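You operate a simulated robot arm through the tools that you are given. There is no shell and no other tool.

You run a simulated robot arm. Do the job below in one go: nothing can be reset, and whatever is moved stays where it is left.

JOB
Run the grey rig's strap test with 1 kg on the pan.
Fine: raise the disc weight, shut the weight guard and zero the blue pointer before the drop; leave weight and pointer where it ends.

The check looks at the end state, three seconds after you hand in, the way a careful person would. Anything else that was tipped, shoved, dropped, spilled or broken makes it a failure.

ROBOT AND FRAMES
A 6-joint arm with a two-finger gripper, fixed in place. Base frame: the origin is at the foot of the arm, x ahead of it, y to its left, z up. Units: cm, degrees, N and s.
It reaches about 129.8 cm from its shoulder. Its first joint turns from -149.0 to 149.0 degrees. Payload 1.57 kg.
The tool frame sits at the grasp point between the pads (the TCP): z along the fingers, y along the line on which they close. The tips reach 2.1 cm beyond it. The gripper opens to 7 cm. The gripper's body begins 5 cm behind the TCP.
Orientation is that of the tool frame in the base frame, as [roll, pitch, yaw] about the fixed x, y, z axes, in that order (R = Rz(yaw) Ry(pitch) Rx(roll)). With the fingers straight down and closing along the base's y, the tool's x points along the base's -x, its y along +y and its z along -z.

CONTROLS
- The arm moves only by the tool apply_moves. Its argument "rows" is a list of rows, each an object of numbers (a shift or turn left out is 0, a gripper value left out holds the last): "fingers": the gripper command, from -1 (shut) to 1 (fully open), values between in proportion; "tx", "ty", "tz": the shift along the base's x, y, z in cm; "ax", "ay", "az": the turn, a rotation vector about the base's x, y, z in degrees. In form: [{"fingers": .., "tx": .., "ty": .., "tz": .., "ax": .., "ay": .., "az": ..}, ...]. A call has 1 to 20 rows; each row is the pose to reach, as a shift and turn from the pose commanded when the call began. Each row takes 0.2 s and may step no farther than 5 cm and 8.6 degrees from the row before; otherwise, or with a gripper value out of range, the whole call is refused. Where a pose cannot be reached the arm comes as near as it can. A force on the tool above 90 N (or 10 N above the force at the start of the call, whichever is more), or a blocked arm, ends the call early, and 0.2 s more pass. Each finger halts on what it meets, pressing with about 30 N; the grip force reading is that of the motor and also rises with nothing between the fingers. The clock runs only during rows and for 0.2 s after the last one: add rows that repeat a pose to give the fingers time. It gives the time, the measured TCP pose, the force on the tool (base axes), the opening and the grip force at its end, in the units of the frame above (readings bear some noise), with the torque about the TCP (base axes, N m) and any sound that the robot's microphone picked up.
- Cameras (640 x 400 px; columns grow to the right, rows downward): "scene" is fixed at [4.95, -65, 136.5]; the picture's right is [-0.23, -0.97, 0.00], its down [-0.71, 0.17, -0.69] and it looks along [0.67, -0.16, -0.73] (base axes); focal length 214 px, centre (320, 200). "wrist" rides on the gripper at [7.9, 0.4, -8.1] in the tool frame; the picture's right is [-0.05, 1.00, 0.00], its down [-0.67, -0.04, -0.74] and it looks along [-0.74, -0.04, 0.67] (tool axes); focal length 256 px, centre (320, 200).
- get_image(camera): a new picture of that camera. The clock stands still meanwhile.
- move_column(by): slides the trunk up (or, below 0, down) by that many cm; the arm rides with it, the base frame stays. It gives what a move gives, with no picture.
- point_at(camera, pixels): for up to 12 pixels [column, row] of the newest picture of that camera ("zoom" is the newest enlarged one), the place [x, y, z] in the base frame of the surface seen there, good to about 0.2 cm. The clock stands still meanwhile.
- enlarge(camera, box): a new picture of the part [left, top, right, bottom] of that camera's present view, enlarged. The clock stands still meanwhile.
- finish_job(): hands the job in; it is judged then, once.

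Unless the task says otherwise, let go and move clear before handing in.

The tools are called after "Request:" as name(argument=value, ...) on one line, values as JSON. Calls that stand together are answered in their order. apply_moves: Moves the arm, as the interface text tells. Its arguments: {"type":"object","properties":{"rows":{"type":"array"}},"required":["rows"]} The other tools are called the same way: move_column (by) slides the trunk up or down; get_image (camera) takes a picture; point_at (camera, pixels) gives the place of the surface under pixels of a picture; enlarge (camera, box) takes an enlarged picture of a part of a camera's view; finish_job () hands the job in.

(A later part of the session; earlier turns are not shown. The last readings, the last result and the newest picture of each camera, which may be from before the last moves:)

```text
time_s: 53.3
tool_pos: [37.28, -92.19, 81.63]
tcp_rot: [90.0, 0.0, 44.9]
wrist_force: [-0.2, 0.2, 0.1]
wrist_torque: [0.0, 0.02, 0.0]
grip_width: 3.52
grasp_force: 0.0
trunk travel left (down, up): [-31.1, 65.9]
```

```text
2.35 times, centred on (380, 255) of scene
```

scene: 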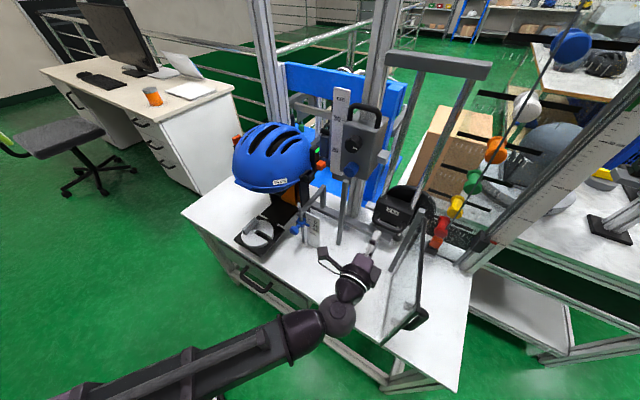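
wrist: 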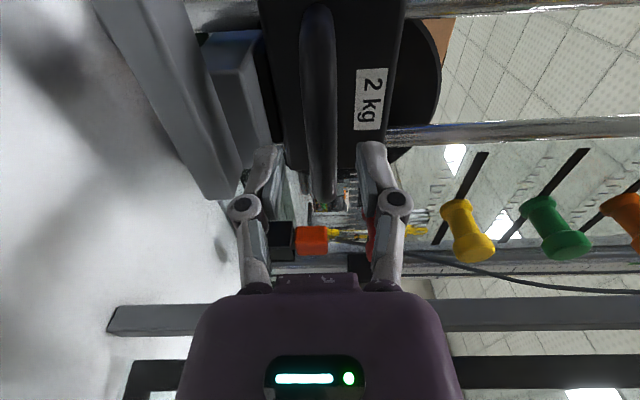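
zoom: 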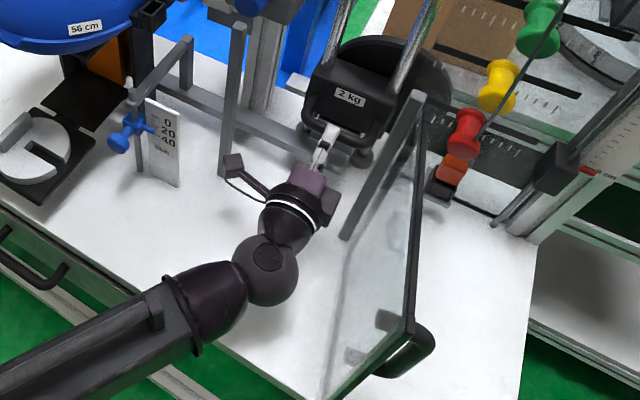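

The bar sits centred between the fingers ([320,100]). Advancing the last 2.8 cm and closing.

Request:
apply_moves(rows=[{"fingers": 0, "tx": 1, "ty": -1}, {"tx": 2, "ty": -2}, {"tx": 2, "ty": -2}])

Request:
apply_moves(rows=[{"fingers": -0.4}, {"fingers": -1}, {"fingers": -1}, {"fingers": -1}, {"fingers": -1}])

Request:
get_image(camera="wrist")

```text
time_s: 54.1
tool_pos: [39.2, -94.32, 81.59]
tcp_rot: [89.9, 0.0, 44.8]
wrist_force: [-0.8, -0.2, -0.1]
wrist_torque: [0.0, 0.03, 0.0]
grip_width: 3.52
grasp_force: 0.0
trunk travel left (down, up): [-31.1, 65.9]
```

```text
time_s: 55.3
tool_pos: [39.16, -94.24, 81.61]
tcp_rot: [90.0, 0.0, 44.9]
wrist_force: [0.6, -1.3, 4.9]
wrist_torque: [0.03, -0.05, 0.06]
grip_width: 1.52
grasp_force: 32.1
trunk travel left (down, up): [-31.1, 65.9]
```

```text
taken
```

wrist: 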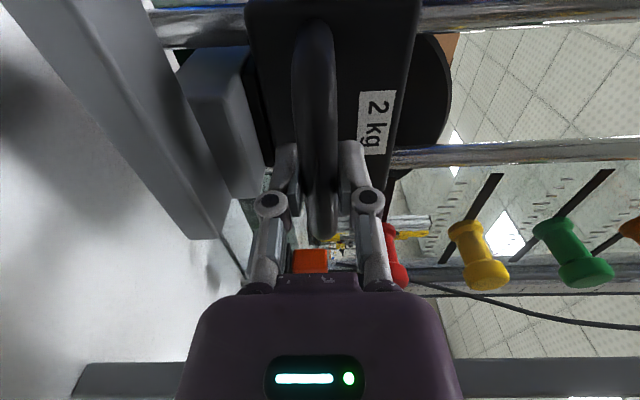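

Bar gripped (1.52 cm wide, 32 N). I'll try lifting by 1 cm and check the forces.

Request:
move_column(by=1)

Request:
get_image(camera="wrist")

```text
time_s: 55.9
tool_pos: [39.15, -94.26, 82.42]
tcp_rot: [90.1, 0.1, 45.0]
wrist_force: [-6.6, 13.2, -19.6]
wrist_torque: [0.09, 0.1, -0.51]
grip_width: 1.53
grasp_force: 31.9
trunk travel left (down, up): [-32.1, 64.9]
```

```text
taken
```

wrist: 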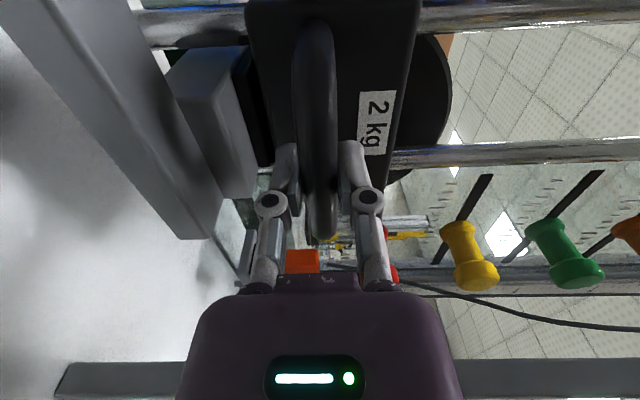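

The weight lifts (−19.6 N, about 2 kg) with little sag. Raising 12 cm, staying below the bolt.

Request:
move_column(by=12)

Request:
enlarge(camera="scene", box=[330, 90, 450, 240])

Request:
get_image(camera="wrist")

```text
time_s: 57.4
tool_pos: [39.17, -94.22, 94.51]
tcp_rot: [89.9, -0.1, 44.9]
wrist_force: [-9.8, 19.1, -19.0]
wrist_torque: [0.05, -0.01, 0.29]
grip_width: 1.5
grasp_force: 31.6
trunk travel left (down, up): [-44.1, 52.9]
```

```text
2.67 times, centred on (390, 165) of scene
```

zoom: 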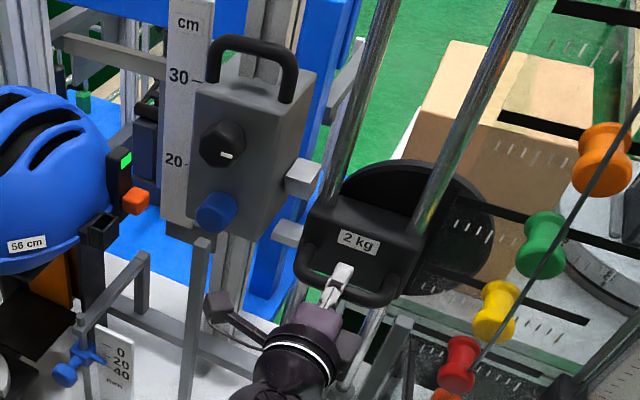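

```text
taken
```

wrist: 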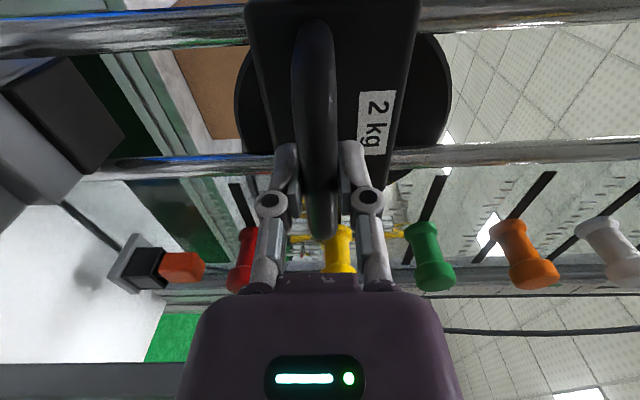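

The lug ([379,177]) is now just beneath the bolt ([384,157]). I'll measure the gap and look closely at the bolt's shape.

Request:
enlarge(camera="scene", box=[355, 130, 415, 200])

Request:
point_at(camera="zoom", pixels=[[290, 130], [310, 130], [300, 160], [330, 115], [330, 150], [270, 130], [240, 230], [260, 225], [250, 250], [290, 240], [230, 245], [265, 260]])

```text
5.71 times, centred on (385, 165) of scene
```

zoom: 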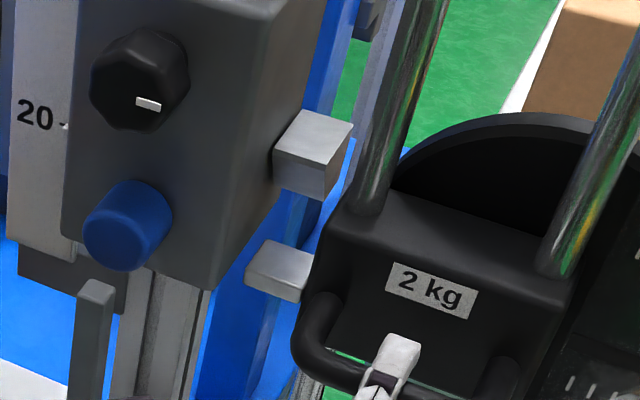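

```text
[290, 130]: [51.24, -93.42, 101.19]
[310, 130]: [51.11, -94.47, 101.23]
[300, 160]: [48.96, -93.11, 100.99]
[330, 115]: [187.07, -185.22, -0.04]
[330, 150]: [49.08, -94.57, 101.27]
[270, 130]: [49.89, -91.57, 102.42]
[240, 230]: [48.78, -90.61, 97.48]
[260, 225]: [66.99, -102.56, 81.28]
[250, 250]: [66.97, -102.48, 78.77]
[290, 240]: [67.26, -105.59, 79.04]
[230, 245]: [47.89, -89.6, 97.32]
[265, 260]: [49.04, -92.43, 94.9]
```

Lug top is at z≈94.9 and bolt top at z≈101.2. I'll get the bolt's underside edge and the lug's outline.

Request:
point_at(camera="zoom", pixels=[[300, 175], [300, 185], [310, 190], [285, 175], [280, 165], [320, 185], [285, 265], [270, 285], [285, 290], [255, 275], [298, 280], [280, 150]])

Request:
point_at(camera="zoom", pixels=[[135, 75], [148, 103], [170, 80], [120, 50], [130, 215], [100, 240], [160, 210], [130, 250], [220, 200], [60, 128], [96, 300], [180, 150]])

```text
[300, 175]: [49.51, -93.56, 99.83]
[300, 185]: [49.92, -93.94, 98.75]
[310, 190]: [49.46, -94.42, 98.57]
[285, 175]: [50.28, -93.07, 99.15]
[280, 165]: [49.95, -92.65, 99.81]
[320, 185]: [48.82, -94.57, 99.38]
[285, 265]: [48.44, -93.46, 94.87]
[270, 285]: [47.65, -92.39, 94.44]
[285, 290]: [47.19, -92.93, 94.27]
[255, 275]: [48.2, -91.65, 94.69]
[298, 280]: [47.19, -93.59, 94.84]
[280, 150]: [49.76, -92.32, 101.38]
```

```text
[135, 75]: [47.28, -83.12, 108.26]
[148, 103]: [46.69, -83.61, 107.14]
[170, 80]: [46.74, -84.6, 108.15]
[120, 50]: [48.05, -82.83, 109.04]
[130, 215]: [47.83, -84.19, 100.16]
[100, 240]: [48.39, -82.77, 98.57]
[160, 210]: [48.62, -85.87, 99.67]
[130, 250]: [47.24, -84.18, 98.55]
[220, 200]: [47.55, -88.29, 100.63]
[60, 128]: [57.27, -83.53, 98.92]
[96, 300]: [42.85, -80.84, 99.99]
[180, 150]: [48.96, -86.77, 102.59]
```

The bolt's front face is bevelled below, like a spring latch. I'll raise slowly by 3.5 cm, then in small steps watching the force.

Request:
move_column(by=3.4)

Request:
move_column(by=0.8)

Request:
enlarge(camera="scene", box=[355, 130, 415, 200])

```text
time_s: 58.2
tool_pos: [39.25, -94.3, 97.9]
tcp_rot: [90.0, 0.0, 44.9]
wrist_force: [-8.5, 17.6, -19.5]
wrist_torque: [0.06, 0.02, 0.09]
grip_width: 1.5
grasp_force: 32.3
trunk travel left (down, up): [-47.5, 49.5]
```

```text
time_s: 58.7
tool_pos: [39.24, -94.23, 98.59]
tcp_rot: [90.1, 0.1, 44.9]
wrist_force: [-7.4, 18.7, -20.4]
wrist_torque: [0.06, 0.03, -0.02]
grip_width: 1.5
grasp_force: 32.2
trunk travel left (down, up): [-48.3, 48.7]
```

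```text
5.71 times, centred on (385, 165) of scene
```

zoom: 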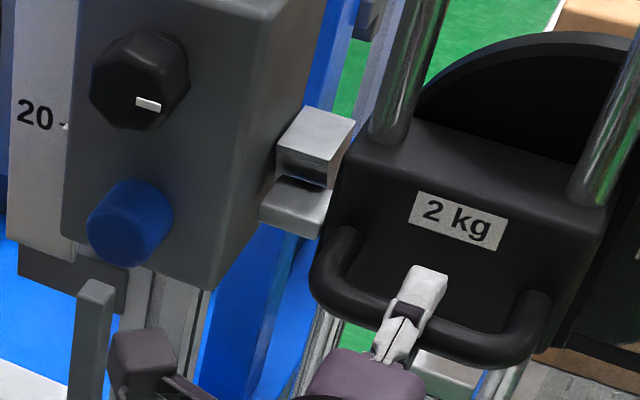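

The lug is meeting the bolt at [300,185 zoom] with no force rise yet. Continuing in small steps.

Request:
move_column(by=0.7)

Request:
move_column(by=0.7)

Request:
enlarge(camera="scene", box=[355, 130, 415, 200])

```text
time_s: 59.3
tool_pos: [39.21, -94.31, 99.45]
tcp_rot: [90.0, 0.2, 44.8]
wrist_force: [-7.6, 19.0, -21.3]
wrist_torque: [0.09, 0.09, 0.02]
grip_width: 1.49
grasp_force: 32.4
trunk travel left (down, up): [-49.0, 48.0]
```

```text
time_s: 59.9
tool_pos: [39.25, -94.14, 100.09]
tcp_rot: [89.9, 0.0, 44.9]
wrist_force: [-7.4, 18.1, -21.6]
wrist_torque: [0.06, 0.01, 0.06]
grip_width: 1.5
grasp_force: 32.1
trunk travel left (down, up): [-49.7, 47.3]
```

```text
5.71 times, centred on (385, 165) of scene
```

zoom: 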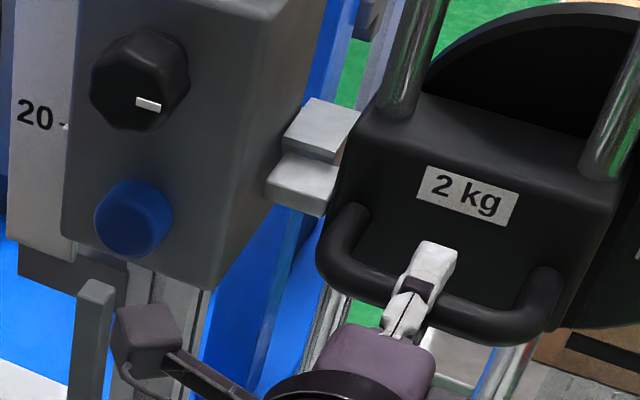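

The bolt is being pushed back and the blue knob moves in with it — so the blue knob is the release plunger. Continuing up until the lug passes.

Request:
move_column(by=0.8)

Request:
move_column(by=0.8)

Request:
enlarge(camera="scene", box=[355, 130, 415, 200])

```text
time_s: 60.4
tool_pos: [39.31, -94.32, 101.0]
tcp_rot: [90.0, -0.1, 44.9]
wrist_force: [-7.5, 16.9, -17.8]
wrist_torque: [-0.01, 0.01, 0.18]
grip_width: 1.49
grasp_force: 32.0
trunk travel left (down, up): [-50.5, 46.5]
```

```text
time_s: 61.0
tool_pos: [39.22, -94.37, 101.79]
tcp_rot: [90.0, 0.0, 44.9]
wrist_force: [-5.5, 16.4, -18.6]
wrist_torque: [0.04, -0.02, 0.12]
grip_width: 1.51
grasp_force: 31.9
trunk travel left (down, up): [-51.3, 45.7]
```

```text
5.71 times, centred on (385, 165) of scene
```

zoom: 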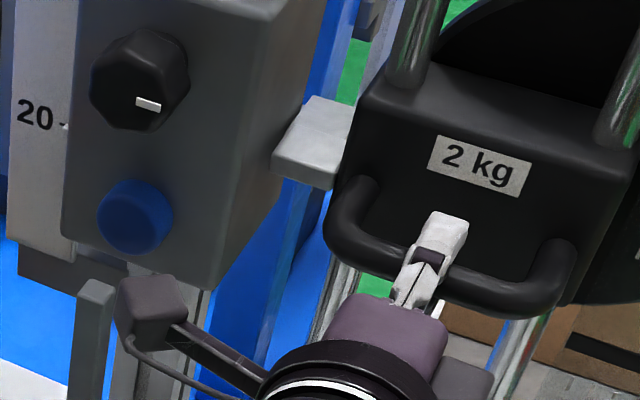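

The knob is still pressed in and the lug hides the bolt. Continuing upward until it springs back.

Request:
move_column(by=0.8)

Request:
move_column(by=0.7)

Request:
enlarge(camera="scene", box=[355, 130, 415, 200])

```text
time_s: 61.6
tool_pos: [39.22, -94.24, 102.5]
tcp_rot: [90.1, -0.1, 44.9]
wrist_force: [-6.0, 15.6, -19.2]
wrist_torque: [0.01, -0.01, 0.05]
grip_width: 1.51
grasp_force: 32.0
trunk travel left (down, up): [-52.1, 44.9]
```

```text
time_s: 62.1
tool_pos: [39.23, -94.29, 103.21]
tcp_rot: [90.0, 0.0, 45.0]
wrist_force: [-6.7, 15.4, -18.3]
wrist_torque: [0.02, 0.0, -0.01]
grip_width: 1.48
grasp_force: 32.0
trunk travel left (down, up): [-52.8, 44.2]
```

```text
5.71 times, centred on (385, 165) of scene
```

zoom: 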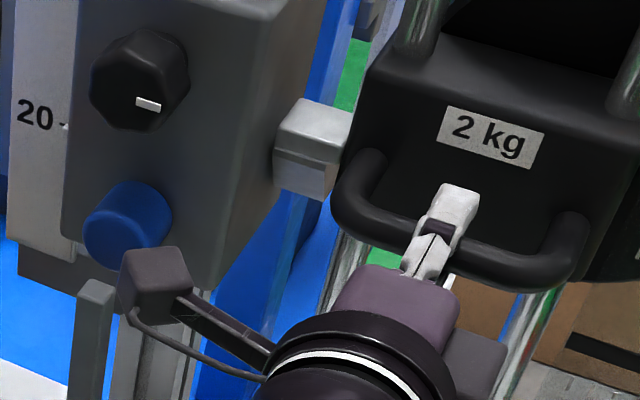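

The blue knob sprang back out and the bolt now shows beneath the lug: latched. I'll lower gently until the bolt takes the load.

Request:
move_column(by=-0.4)

Request:
move_column(by=-0.3)

```text
time_s: 62.7
tool_pos: [39.14, -94.23, 102.75]
tcp_rot: [89.9, 0.0, 44.9]
wrist_force: [-5.6, 14.4, -19.5]
wrist_torque: [0.06, 0.0, -0.03]
grip_width: 1.49
grasp_force: 32.3
trunk travel left (down, up): [-52.4, 44.6]
```

```text
time_s: 63.2
tool_pos: [39.25, -94.21, 102.48]
tcp_rot: [90.0, 0.2, 45.0]
wrist_force: [-6.4, 14.4, -20.5]
wrist_torque: [0.02, 0.01, -0.07]
grip_width: 1.49
grasp_force: 32.3
trunk travel left (down, up): [-52.1, 44.9]
```

Request:
move_column(by=-0.3)

Request:
move_column(by=-0.3)

Request:
enlarge(camera="scene", box=[355, 130, 415, 200])

```text
time_s: 63.7
tool_pos: [39.3, -94.37, 102.18]
tcp_rot: [90.0, 0.0, 44.9]
wrist_force: [-4.7, 14.0, -19.7]
wrist_torque: [0.02, 0.02, -0.02]
grip_width: 1.49
grasp_force: 32.2
trunk travel left (down, up): [-51.8, 45.2]
```

```text
time_s: 64.2
tool_pos: [39.2, -94.29, 102.11]
tcp_rot: [89.9, -0.1, 45.0]
wrist_force: [2.2, -3.9, 12.9]
wrist_torque: [-0.03, -0.05, 0.76]
grip_width: 1.44
grasp_force: 31.8
trunk travel left (down, up): [-51.5, 45.5]
```

```text
5.71 times, centred on (385, 165) of scene
```

zoom: 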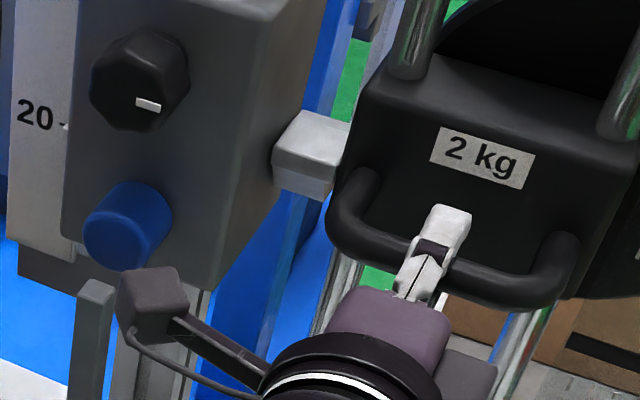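

The force has flipped to +12.9 N, so the lug rests on the bolt. I'll ease up slightly to neutral and then open.

Request:
move_column(by=0.15)

Request:
apply_moves(rows=[{"fingers": -0.6}, {"fingers": -0.3}, {"fingers": 0}, {"fingers": 0}, {"fingers": 0}])

Request:
enlarge(camera="scene", box=[355, 130, 415, 200])

Request:
get_image(camera="wrist")

```text
time_s: 64.7
tool_pos: [39.19, -94.27, 102.2]
tcp_rot: [90.0, 0.0, 44.9]
wrist_force: [4.7, -7.3, 9.7]
wrist_torque: [0.03, -0.11, 0.22]
grip_width: 1.47
grasp_force: 32.5
trunk travel left (down, up): [-51.6, 45.4]
```

```text
time_s: 65.9
tool_pos: [39.28, -94.23, 102.08]
tcp_rot: [90.0, 0.0, 44.9]
wrist_force: [-0.6, -0.6, 0.0]
wrist_torque: [0.0, -0.02, -0.01]
grip_width: 3.5
grasp_force: 0.1
trunk travel left (down, up): [-51.6, 45.4]
```

```text
5.71 times, centred on (385, 165) of scene
```

zoom: 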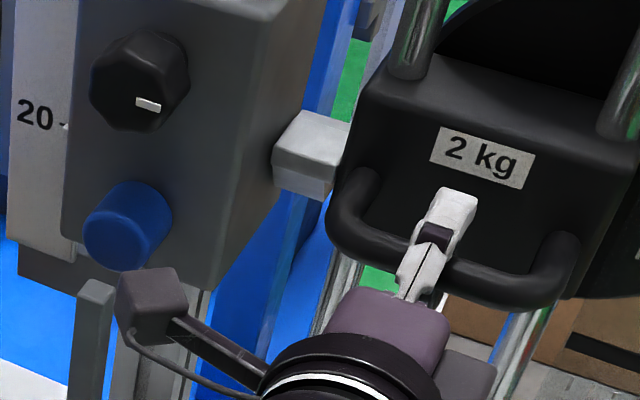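

```text
taken
```

wrist: 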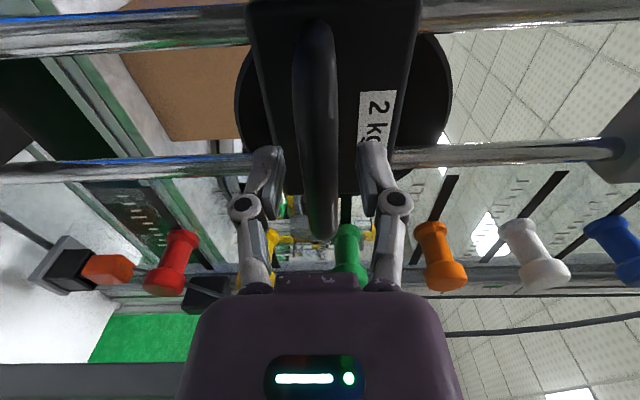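

The weight hangs on the bolt with the gripper open and forces zero. Backing straight out, then raising the column.

Request:
apply_moves(rows=[{"fingers": 0, "tx": -2, "ty": 2}, {"tx": -5, "ty": 5}, {"tx": -8.4, "ty": 8.4}, {"tx": -11.8, "ty": 11.8}, {"tx": -15.2, "ty": 15.2}, {"tx": -17.5, "ty": 17.5}])

Request:
move_column(by=20)

Request:
get_image(camera="scene")

```text
time_s: 67.3
tool_pos: [21.62, -76.58, 102.19]
tcp_rot: [90.1, 0.0, 45.0]
wrist_force: [0.9, -0.5, -0.7]
wrist_torque: [-0.01, -0.01, 0.01]
grip_width: 3.52
grasp_force: 0.1
trunk travel left (down, up): [-51.6, 45.4]
```

```text
time_s: 69.5
tool_pos: [21.64, -76.71, 122.07]
tcp_rot: [90.0, 0.0, 45.0]
wrist_force: [-0.5, -0.6, -0.4]
wrist_torque: [0.01, 0.02, 0.02]
grip_width: 3.49
grasp_force: 0.1
trunk travel left (down, up): [-71.6, 25.4]
```

```text
taken
```

scene: 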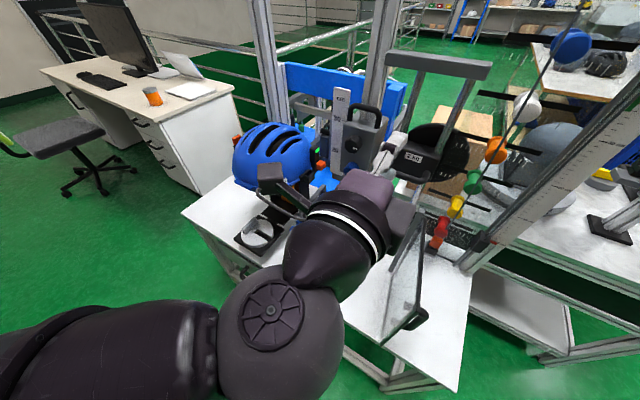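

The disc weight is up on the catch. I'll roll the gripper back and point it straight down, fingers closed, to use as a pusher for the guard.

Request:
apply_moves(rows=[{"fingers": -1, "ax": -5.8, "ay": 5.8}, {"ax": -11.6, "ay": 11.6}, {"ax": -17.4, "ay": 17.4}, {"ax": -23.2, "ay": 23.2}, {"ax": -29, "ay": 29}, {"ax": -34.8, "ay": 34.8}, {"ax": -40.6, "ay": 40.6}, {"ax": -46.4, "ay": 46.4}, {"ax": -52.2, "ay": 52.2}, {"ax": -58, "ay": 58}, {"ax": -63.6, "ay": 63.6}, {"ax": -63.6, "ay": 63.6}])

Request:
apply_moves(rows=[{"ax": 5.8, "ay": 5.8, "tz": -2.6}, {"ax": 11.6, "ay": 11.6, "tz": -5.2}, {"ax": 17.4, "ay": 17.4, "tz": -7.7}, {"ax": 23.2, "ay": 23.2, "tz": -10.1}, {"ax": 29, "ay": 29, "tz": -12.2}, {"ax": 34.8, "ay": 34.8, "tz": -14.1}, {"ax": 40.6, "ay": 40.6, "tz": -15.7}, {"ax": 46.4, "ay": 46.4, "tz": -16.9}, {"ax": 52.2, "ay": 52.2, "tz": -17.8}, {"ax": 58, "ay": 58, "tz": -18.4}, {"ax": 63.6, "ay": 63.6, "tz": -18.6}, {"ax": 63.6, "ay": 63.6, "tz": -18.6}])

Request:
get_image(camera="scene")

Request:
get_image(camera="wrist")

```text
time_s: 72.1
tool_pos: [21.79, -76.65, 122.12]
tcp_rot: [-61.0, 89.8, -105.7]
wrist_force: [-1.0, 0.1, -0.1]
wrist_torque: [0.0, 0.01, 0.01]
grip_width: 0.01
grasp_force: 28.9
trunk travel left (down, up): [-71.6, 25.4]
```

```text
time_s: 74.7
tool_pos: [21.79, -76.79, 103.47]
tcp_rot: [-179.9, -0.1, 135.0]
wrist_force: [-0.2, -0.3, -1.1]
wrist_torque: [-0.01, -0.03, -0.02]
grip_width: 0.02
grasp_force: 28.5
trunk travel left (down, up): [-71.6, 25.4]
```

```text
taken
```

scene: 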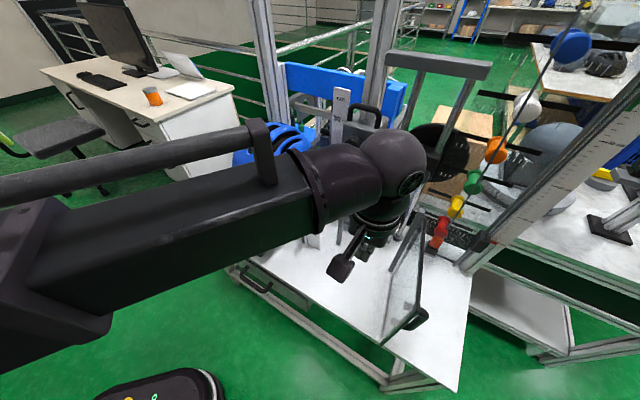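

```text
taken
```

wrist: 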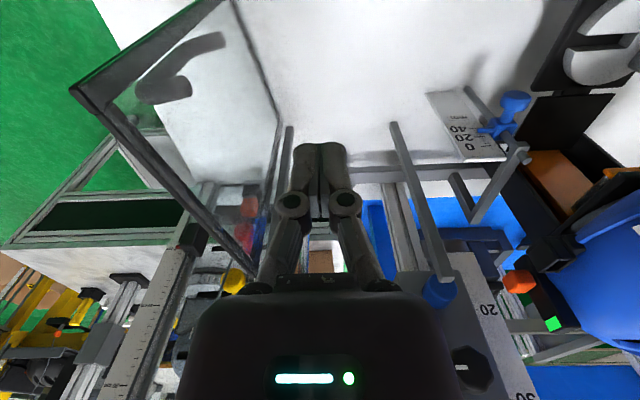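

From above I see the guard's frame: top edge from [80,90] to [235,270], handle at [185,70]. Measuring it.

Request:
point_at(camera="wrist", pixels=[[80, 90], [120, 130], [160, 175], [200, 222], [232, 262], [140, 45], [195, 5], [255, 40], [275, 105], [180, 70], [160, 85], [215, 42]])

Request:
enlarge(camera="wrist", box=[60, 0, 320, 290])

```text
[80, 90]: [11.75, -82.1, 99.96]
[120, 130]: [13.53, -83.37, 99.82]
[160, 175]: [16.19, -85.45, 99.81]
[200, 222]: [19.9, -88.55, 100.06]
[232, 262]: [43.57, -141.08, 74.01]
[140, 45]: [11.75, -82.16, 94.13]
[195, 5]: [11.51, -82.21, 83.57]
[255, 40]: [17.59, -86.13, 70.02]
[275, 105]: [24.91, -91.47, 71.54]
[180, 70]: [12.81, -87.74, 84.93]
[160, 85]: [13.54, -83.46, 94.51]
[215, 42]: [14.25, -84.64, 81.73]
```

```text
1.38 times, centred on (190, 145) of wrist
```

zoom: 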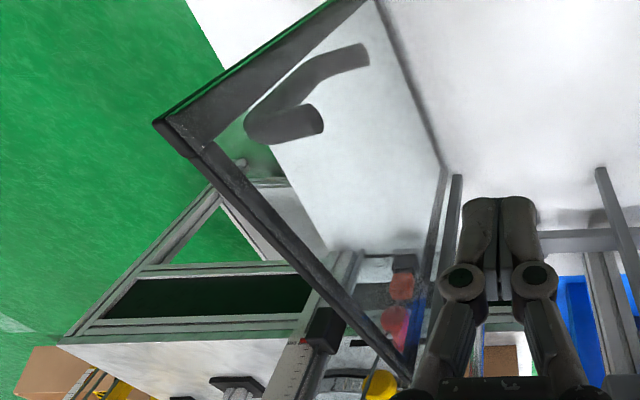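

Guard: top z=100, hinge about [29,-94.4], swung open to ≈142°, and closed it should lie at 45°. I'll cross above it to its outer side with fingers shut.

Request:
move_column(by=4)

Request:
apply_moves(rows=[{"fingers": -1, "tx": -1.5, "ty": -3.2}, {"tx": -3, "ty": -6.4}, {"tx": -4.5, "ty": -9.6}, {"tx": -5.5, "ty": -12.8}, {"tx": -5.5, "ty": -12.8}])

Request:
get_image(camera="wrist")

Request:
get_image(camera="scene")

```text
time_s: 75.5
tool_pos: [21.7, -76.73, 107.67]
tcp_rot: [180.0, 0.1, 135.0]
wrist_force: [-0.7, 0.0, 0.0]
wrist_torque: [0.0, -0.01, -0.04]
grip_width: 0.01
grasp_force: 28.4
trunk travel left (down, up): [-75.6, 21.4]
```

```text
time_s: 76.7
tool_pos: [16.09, -89.45, 107.61]
tcp_rot: [179.9, 0.1, 135.0]
wrist_force: [-0.2, 0.1, 0.4]
wrist_torque: [0.0, -0.01, -0.03]
grip_width: 0.0
grasp_force: 28.6
trunk travel left (down, up): [-75.6, 21.4]
```

```text
taken
```

wrist: 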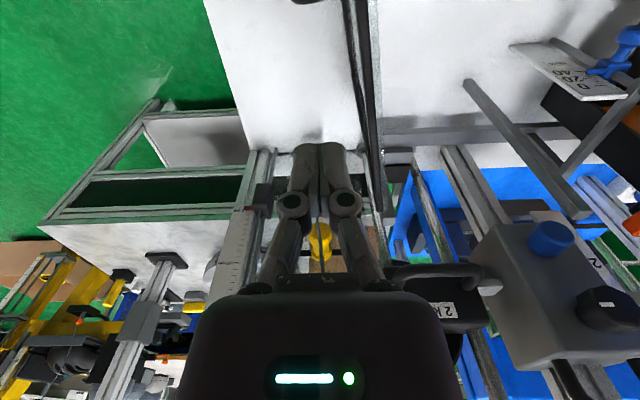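

```text
taken
```

scene: 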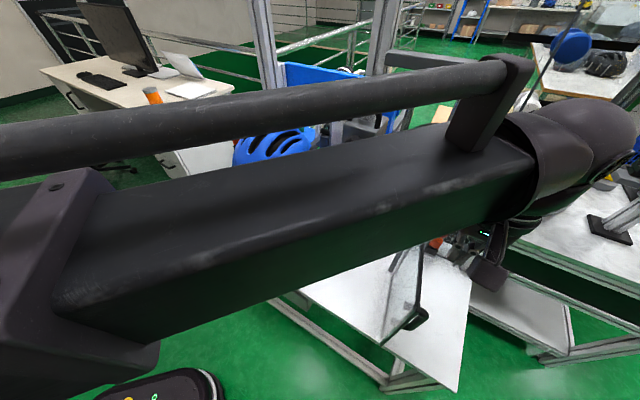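

Fingers are outside the guard (its edge at [365,100] lies to their right). Lowering 11 cm so the tips overlap the glass's upper part.

Request:
move_column(by=-10.8)

Request:
get_image(camera="wrist")

Request:
enlarge(camera="scene", box=[360, 150, 540, 350])

```text
time_s: 78.1
tool_pos: [16.18, -89.47, 96.69]
tcp_rot: [180.0, 0.0, 135.0]
wrist_force: [0.5, -0.7, -0.2]
wrist_torque: [0.02, 0.02, 0.01]
grip_width: 0.0
grasp_force: 28.6
trunk travel left (down, up): [-64.8, 32.2]
```

```text
taken
```

wrist: 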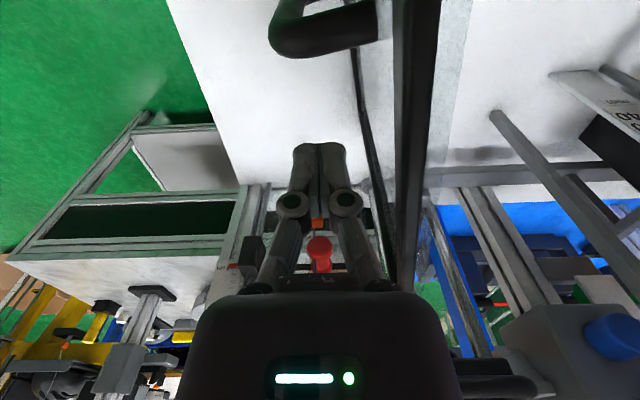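

```text
2.00 times, centred on (450, 250) of scene
```

zoom: 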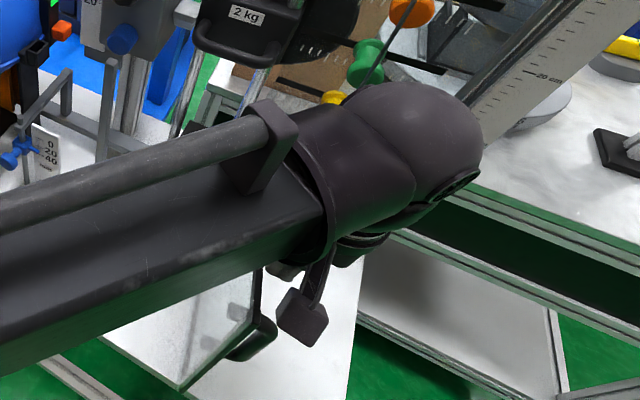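

Ready beside the glass. I'll push it along its arc, first half of the swing.

Request:
apply_moves(rows=[{"fingers": -1, "tx": 1.0, "ty": 1.1}, {"tx": 1.65, "ty": 1.89}, {"tx": 2.43, "ty": 3.02}, {"tx": 3.31, "ty": 4.06}, {"tx": 4.31, "ty": 5.01}, {"tx": 5.39, "ty": 5.84}, {"tx": 6.56, "ty": 6.56}, {"tx": 7.8, "ty": 7.15}, {"tx": 9.09, "ty": 7.61}, {"tx": 10.42, "ty": 7.93}, {"tx": 11.77, "ty": 8.11}])

Request:
get_image(camera="wrist")

Request:
enlarge(camera="scene", box=[300, 100, 540, 350])

```text
time_s: 80.5
tool_pos: [27.92, -81.44, 96.76]
tcp_rot: [-179.9, 0.1, 135.0]
wrist_force: [0.1, 0.4, 0.1]
wrist_torque: [-0.03, -0.01, -0.02]
grip_width: 0.0
grasp_force: 29.3
trunk travel left (down, up): [-64.8, 32.2]
```

```text
taken
```

wrist: 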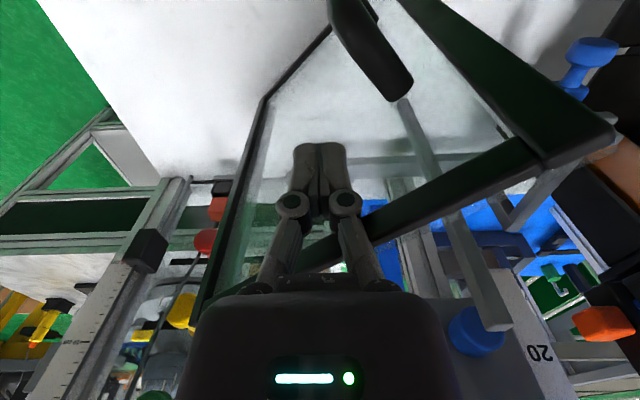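

```text
1.60 times, centred on (420, 225) of scene
```

zoom: 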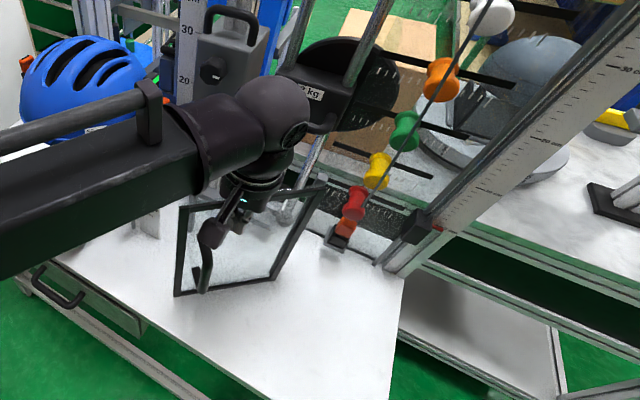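

The guard swings freely with the fingers ([550,150] is its corner now). Continuing the arc to near closed.

Request:
apply_moves(rows=[{"fingers": -1, "tx": 0.7, "ty": 0.02}, {"tx": 1.37, "ty": 0.04}, {"tx": 2.05, "ty": 0}, {"tx": 2.74, "ty": -0.06}, {"tx": 3.4, "ty": -0.18}, {"tx": 4.09, "ty": -0.31}, {"tx": 5.4, "ty": -0.7}, {"tx": 6.67, "ty": -1.22}, {"tx": 7.87, "ty": -1.87}, {"tx": 7.87, "ty": -1.87}])

Request:
get_image(camera="wrist")

Request:
point_at(camera="wrist", pixels=[[100, 60], [200, 120], [540, 110], [500, 60]])

Request:
enlarge(camera="scene", box=[280, 100, 480, 300])

```text
time_s: 82.7
tool_pos: [35.92, -83.21, 96.79]
tcp_rot: [179.9, 0.1, 135.1]
wrist_force: [0.6, -0.3, 0.0]
wrist_torque: [-0.06, 0.02, 0.01]
grip_width: 0.01
grasp_force: 28.8
trunk travel left (down, up): [-64.8, 32.2]
```

```text
taken
```

wrist: 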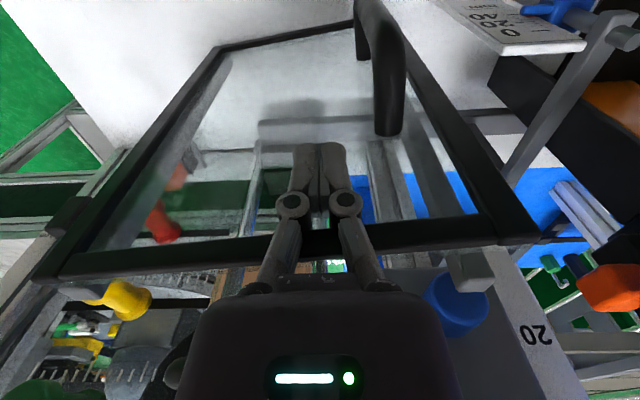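

```text
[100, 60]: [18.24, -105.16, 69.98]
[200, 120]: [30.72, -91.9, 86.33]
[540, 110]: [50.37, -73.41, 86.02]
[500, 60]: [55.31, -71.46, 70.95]
```

```text
2.00 times, centred on (380, 200) of scene
```

zoom: 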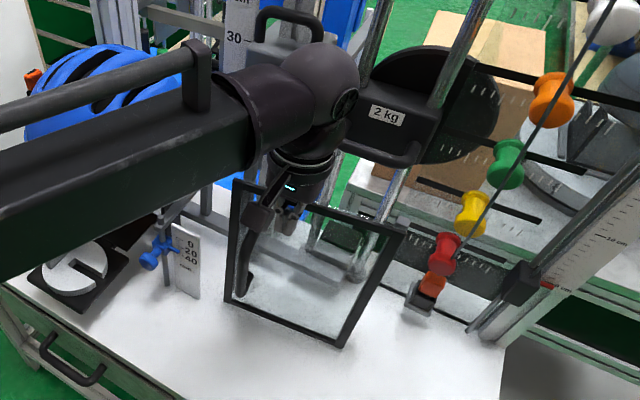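

Nearly shut: the top edge runs [70,265]–[530,235], and the stop post is just behind at [470,270]. Measuring the remaining gap.

Request:
point_at(camera="wrist", pixels=[[70, 268], [150, 258], [420, 238], [470, 233], [520, 230], [470, 265], [480, 285], [450, 265], [390, 70], [365, 20]])

```text
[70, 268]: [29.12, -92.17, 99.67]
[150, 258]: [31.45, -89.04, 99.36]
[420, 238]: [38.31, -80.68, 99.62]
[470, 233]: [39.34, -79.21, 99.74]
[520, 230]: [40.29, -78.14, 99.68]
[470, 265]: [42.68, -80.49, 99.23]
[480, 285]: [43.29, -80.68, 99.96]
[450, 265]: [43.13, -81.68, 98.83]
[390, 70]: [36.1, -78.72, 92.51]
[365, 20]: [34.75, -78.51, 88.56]
```

About 3.4 cm remains at the free end. Pushing on gently to the stop.

Request:
apply_moves(rows=[{"fingers": -1, "tx": 0.55, "ty": -0.38}, {"tx": 1.13, "ty": -0.78}, {"tx": 1.5, "ty": -1.07}, {"tx": 1.5, "ty": -1.07}])

Request:
get_image(camera="wrist")

Request:
point_at(camera="wrist", pixels=[[70, 268], [150, 258], [420, 245], [470, 245], [510, 243], [480, 275]])

```text
time_s: 83.7
tool_pos: [37.13, -84.22, 96.73]
tcp_rot: [-179.9, 0.1, 135.0]
wrist_force: [-5.3, 5.4, -2.8]
wrist_torque: [0.09, 0.07, 0.0]
grip_width: 0.59
grasp_force: 28.9
trunk travel left (down, up): [-64.8, 32.2]
```

```text
taken
```

wrist: 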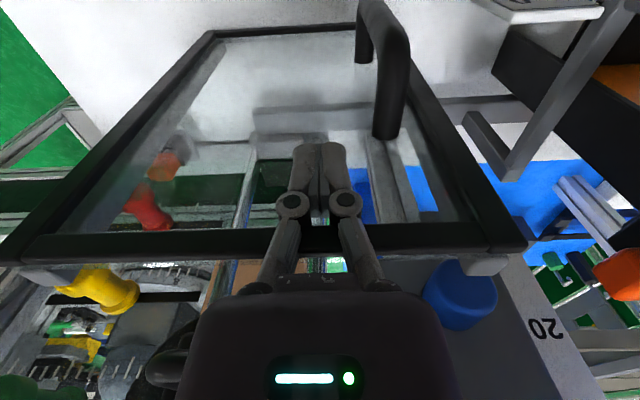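

```text
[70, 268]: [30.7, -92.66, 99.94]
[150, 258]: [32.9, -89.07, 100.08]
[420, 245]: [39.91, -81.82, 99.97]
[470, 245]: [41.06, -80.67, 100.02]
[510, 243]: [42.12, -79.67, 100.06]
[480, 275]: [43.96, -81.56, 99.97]
```

The guard lies flat against both posts (n≈−86.1 at both ends) and the force rose to 7.5 N: it's shut. I'll back off a little and confirm it stays.

Request:
apply_moves(rows=[{"fingers": -1, "tx": -0.5, "ty": 0.5}, {"tx": -2.5, "ty": 2.5}, {"tx": -5.5, "ty": 5.5}, {"tx": -8.5, "ty": 8.5}, {"tx": -8.5, "ty": 8.5}])

Request:
get_image(camera="wrist")

Request:
enlarge(camera="scene", box=[280, 80, 480, 300])

```text
time_s: 84.9
tool_pos: [28.64, -75.78, 96.78]
tcp_rot: [180.0, 0.1, 135.0]
wrist_force: [-0.6, 0.4, 0.1]
wrist_torque: [0.01, 0.02, 0.01]
grip_width: 0.0
grasp_force: 28.8
trunk travel left (down, up): [-64.8, 32.2]
```

```text
taken
```

wrist: 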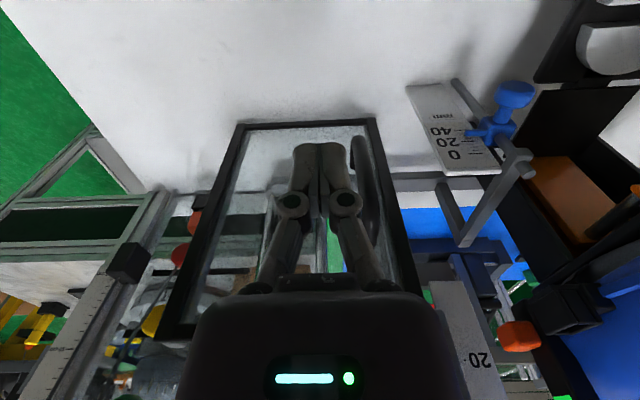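

```text
1.82 times, centred on (380, 190) of scene
```

zoom: 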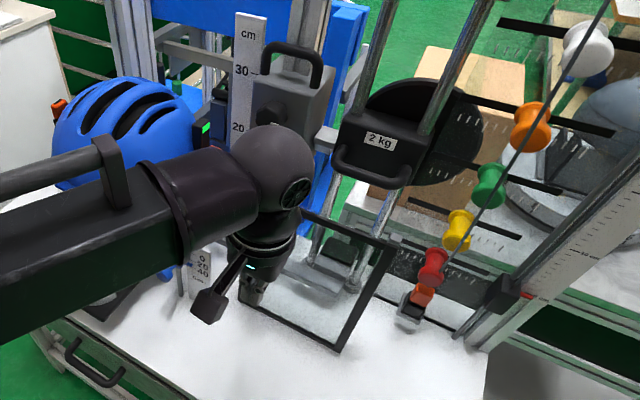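

The guard stays shut and the weight stays up. Now for the pointer: I'll move in front of it, tilt the tool 40° so the camera looks level at the scale, and lower.

Request:
apply_moves(rows=[{"fingers": 0, "tx": -2.7, "ty": 2.7}, {"tx": -5.5, "ty": 5.5}, {"tx": -2.5, "ty": 8.5}, {"tx": 0.5, "ty": 11.5}, {"tx": 3.5, "ty": 14.5}, {"tx": 6.4, "ty": 17.4}, {"tx": 6.4, "ty": 17.4, "ax": -5.66, "ay": -5.66, "tz": 0.18}, {"tx": 6.4, "ty": 17.4, "ax": -11.3, "ay": -11.3, "tz": 0.72}, {"tx": 6.4, "ty": 17.4, "ax": -17, "ay": -17, "tz": 1.6}, {"tx": 6.4, "ty": 17.4, "ax": -22.6, "ay": -22.6, "tz": 2.8}, {"tx": 6.4, "ty": 17.4, "ax": -28.3, "ay": -28.3, "tz": 4.35}])

Request:
move_column(by=-16)

Request:
get_image(camera="wrist")

Request:
enlarge(camera="wrist", box=[220, 60, 420, 220])

```text
time_s: 87.3
tool_pos: [35.21, -58.37, 101.15]
tcp_rot: [-180.0, 40.4, 135.0]
wrist_force: [-0.4, -0.6, -0.1]
wrist_torque: [-0.02, 0.01, -0.01]
grip_width: 3.52
grasp_force: 0.0
trunk travel left (down, up): [-64.8, 32.2]
```

```text
time_s: 89.2
tool_pos: [35.14, -58.39, 85.1]
tcp_rot: [-180.0, 40.0, 135.0]
wrist_force: [-0.2, 0.1, -0.1]
wrist_torque: [0.0, -0.02, 0.02]
grip_width: 3.5
grasp_force: 0.0
trunk travel left (down, up): [-48.8, 48.2]
```

```text
taken
```

wrist: 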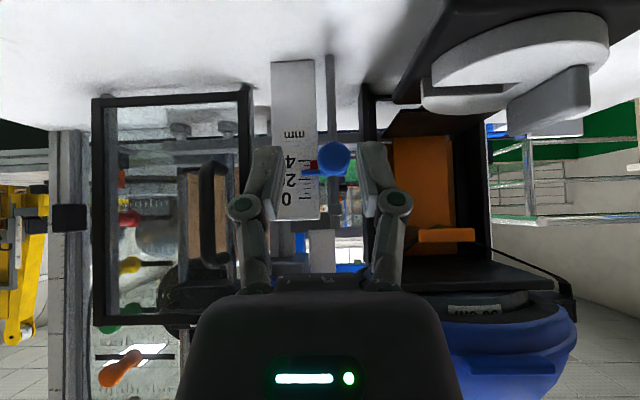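

```text
2.50 times, centred on (320, 140) of wrist
```

zoom: 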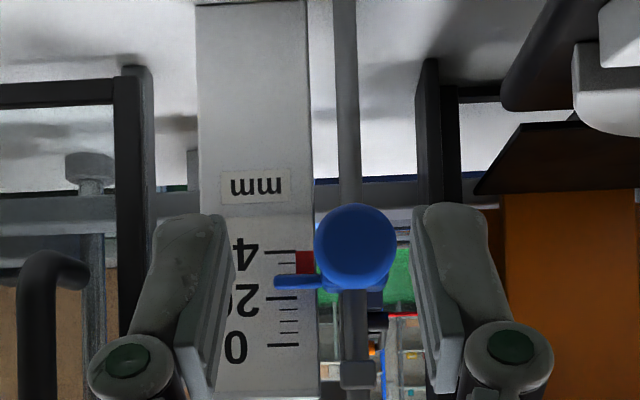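

The pointer reads about 26 mm, and 0 is higher up the scale. I'll measure the knob, pointer body, scale plate and bracket.

Request:
enlarge(camera="wrist", box=[270, 100, 380, 230])

Request:
point_at(camera="zoom", pixels=[[355, 190], [355, 140], [310, 190], [400, 190], [270, 220], [200, 222], [330, 235], [345, 280], [345, 345], [150, 180], [280, 180], [200, 300]])

```text
3.08 times, centred on (325, 165) of wrist
```

zoom: 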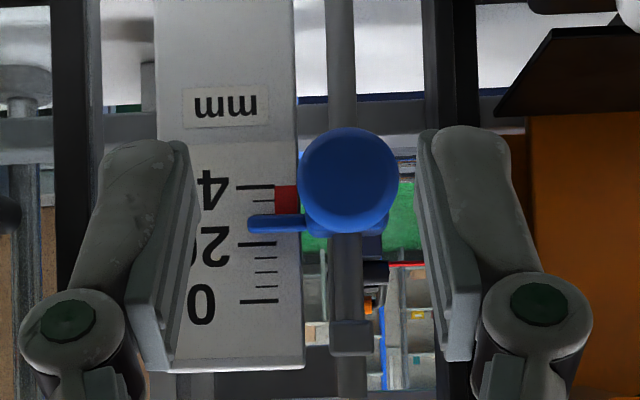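

```text
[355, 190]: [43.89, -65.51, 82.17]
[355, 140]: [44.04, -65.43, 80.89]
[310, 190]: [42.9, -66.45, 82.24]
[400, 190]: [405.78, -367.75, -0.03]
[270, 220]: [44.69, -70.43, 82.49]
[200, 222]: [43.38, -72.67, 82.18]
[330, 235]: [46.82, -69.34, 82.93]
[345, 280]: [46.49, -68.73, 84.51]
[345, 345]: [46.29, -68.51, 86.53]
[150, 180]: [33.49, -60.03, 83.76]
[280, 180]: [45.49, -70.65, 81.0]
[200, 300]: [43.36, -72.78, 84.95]
```

Knob: front at n≈−77.3, centre t≈−15.35, z≈82.15, radius 1.3; the 0 tick is at z≈84.95 while the pointer is at 82.4. I'll lower to knob height and approach part way.

Request:
move_column(by=-2.95)

Request:
apply_moves(rows=[{"fingers": 0.2, "tx": 2.3, "ty": -1.9}, {"tx": 4.6, "ty": -3.8}, {"tx": 6.1, "ty": -5.1}, {"tx": 6.1, "ty": -5.1}])

Request:
get_image(camera="wrist")

Request:
enlarge(camera="scene", box=[220, 140, 360, 260])

```text
time_s: 89.9
tool_pos: [35.08, -58.38, 81.99]
tcp_rot: [-180.0, 40.1, 135.1]
wrist_force: [-0.7, 0.1, -0.2]
wrist_torque: [0.02, -0.02, 0.02]
grip_width: 3.5
grasp_force: 0.2
trunk travel left (down, up): [-45.9, 51.1]
```

```text
time_s: 90.9
tool_pos: [41.24, -63.43, 82.11]
tcp_rot: [180.0, 40.2, 135.0]
wrist_force: [-0.8, -0.5, -0.4]
wrist_torque: [-0.02, -0.02, -0.03]
grip_width: 4.21
grasp_force: 0.1
trunk travel left (down, up): [-45.9, 51.1]
```

```text
taken
```

wrist: 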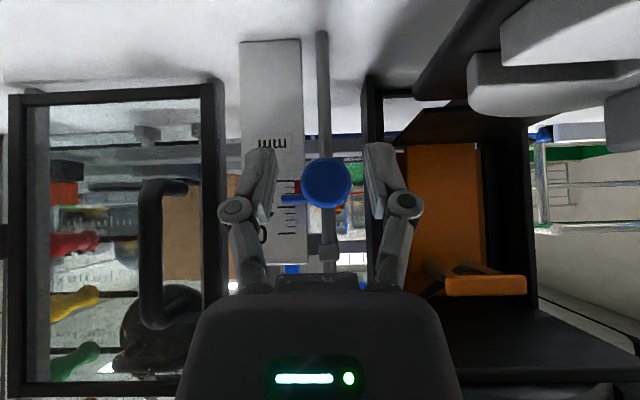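

```text
3.33 times, centred on (290, 200) of scene
```

zoom: 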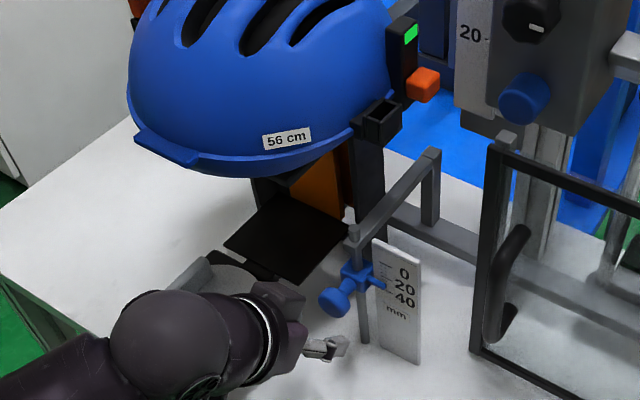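

The knob ([326,183]) is nearly centred between the fingers. Moving the last 4 cm onto it and closing.

Request:
apply_moves(rows=[{"fingers": 0.2, "tx": 1.5, "ty": -1.3}, {"tx": 3.07, "ty": -2.59}, {"tx": 3.07, "ty": -2.59}])

Request:
get_image(camera="wrist")

Request:
enlarge(camera="scene", box=[260, 180, 340, 250])

```text
time_s: 91.7
tool_pos: [44.38, -66.06, 82.14]
tcp_rot: [180.0, 40.1, 135.0]
wrist_force: [1.4, 0.8, -0.1]
wrist_torque: [-0.01, 0.01, 0.02]
grip_width: 4.2
grasp_force: 0.0
trunk travel left (down, up): [-45.9, 51.1]
```

```text
taken
```

wrist: 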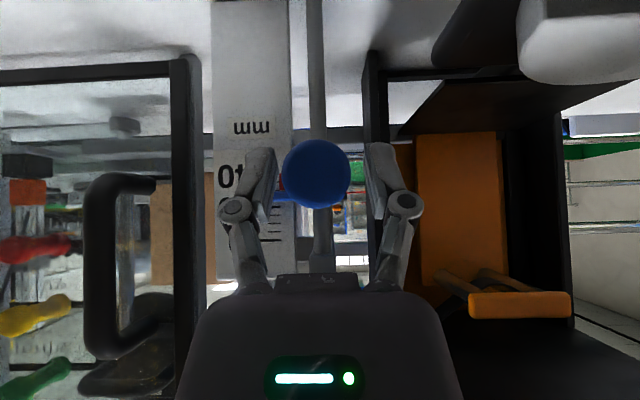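

```text
5.71 times, centred on (300, 215) of scene
```

zoom: 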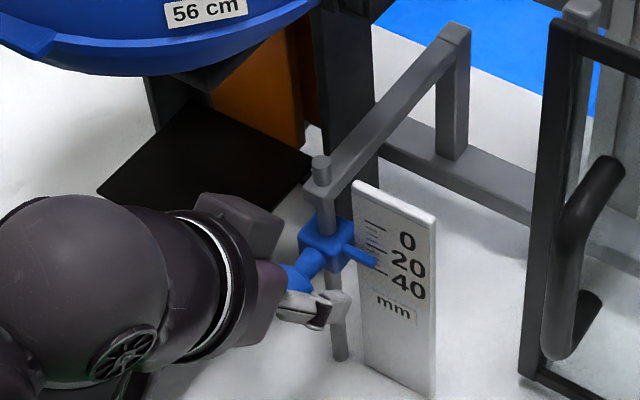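

The knob is centred between the pads. Closing.

Request:
apply_moves(rows=[{"fingers": 0}, {"fingers": -0.3}, {"fingers": -1}, {"fingers": -1}, {"fingers": -1}])

Request:
move_column(by=0.5)

Request:
enlarge(camera="scene", box=[260, 180, 340, 250])

Request:
enlarge(camera="wrist", box=[200, 100, 400, 280])

```text
time_s: 92.9
tool_pos: [44.21, -66.15, 82.21]
tcp_rot: [-180.0, 40.1, 135.0]
wrist_force: [-11.0, -6.9, -0.9]
wrist_torque: [-0.01, 0.06, -0.07]
grip_width: 2.85
grasp_force: 31.8
trunk travel left (down, up): [-45.9, 51.1]
```

```text
time_s: 93.5
tool_pos: [44.3, -66.02, 82.62]
tcp_rot: [179.9, 40.1, 135.0]
wrist_force: [-13.1, -9.1, -0.3]
wrist_torque: [0.15, 0.2, -0.07]
grip_width: 2.84
grasp_force: 31.9
trunk travel left (down, up): [-46.4, 50.6]
```

```text
5.71 times, centred on (300, 215) of scene
```

zoom: 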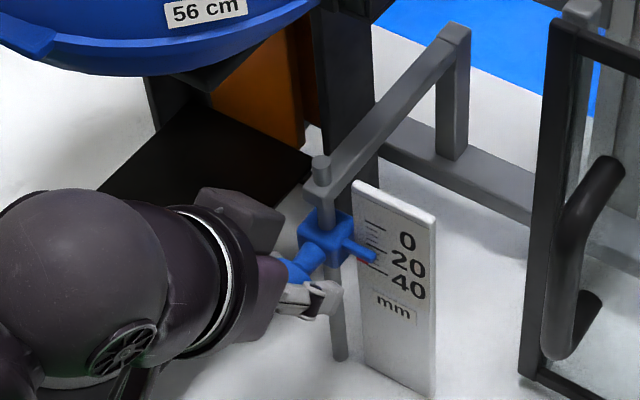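

```text
2.22 times, centred on (300, 190) of wrist
```

zoom: 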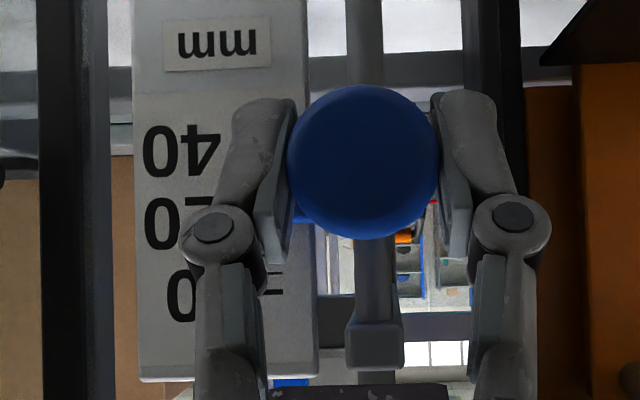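

The pointer rises with the gripper without much vertical force. I'll relieve the sideways force slightly, raise further, then check the reading.

Request:
apply_moves(rows=[{"fingers": -1, "tx": -0.12, "ty": -0.12}, {"fingers": -1, "tx": -0.12, "ty": -0.12}])

Request:
move_column(by=1.5)

Request:
enlarge(camera="scene", box=[280, 195, 330, 240])

Request:
enlarge(camera="wrist", box=[240, 120, 360, 260])

```text
time_s: 94.0
tool_pos: [44.34, -66.12, 82.68]
tcp_rot: [179.9, 40.2, 135.0]
wrist_force: [-4.7, 1.0, -0.9]
wrist_torque: [-0.12, -0.17, 0.05]
grip_width: 2.81
grasp_force: 31.9
trunk travel left (down, up): [-46.4, 50.6]
```

```text
time_s: 94.7
tool_pos: [44.22, -66.13, 84.2]
tcp_rot: [179.8, 40.1, 135.0]
wrist_force: [-0.7, 2.5, 0.7]
wrist_torque: [0.24, 0.19, 0.01]
grip_width: 2.82
grasp_force: 32.0
trunk travel left (down, up): [-47.9, 49.1]
```

```text
8.89 times, centred on (305, 218) of scene
```

zoom: 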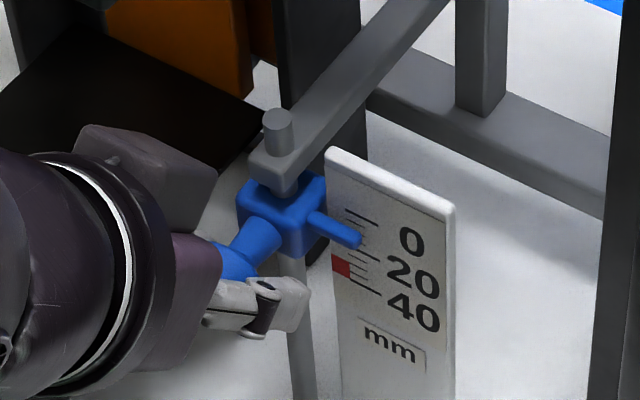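

```text
2.86 times, centred on (300, 190) of wrist
```

zoom: 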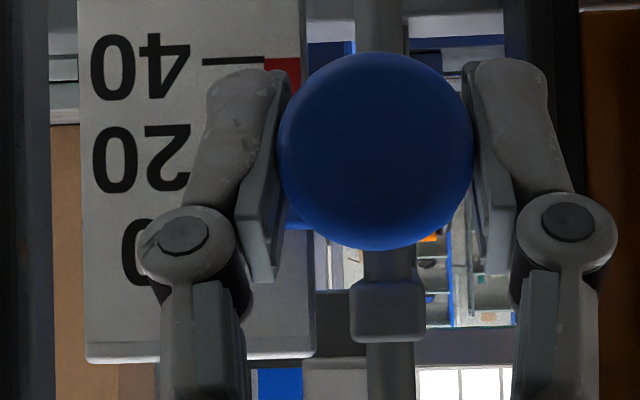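

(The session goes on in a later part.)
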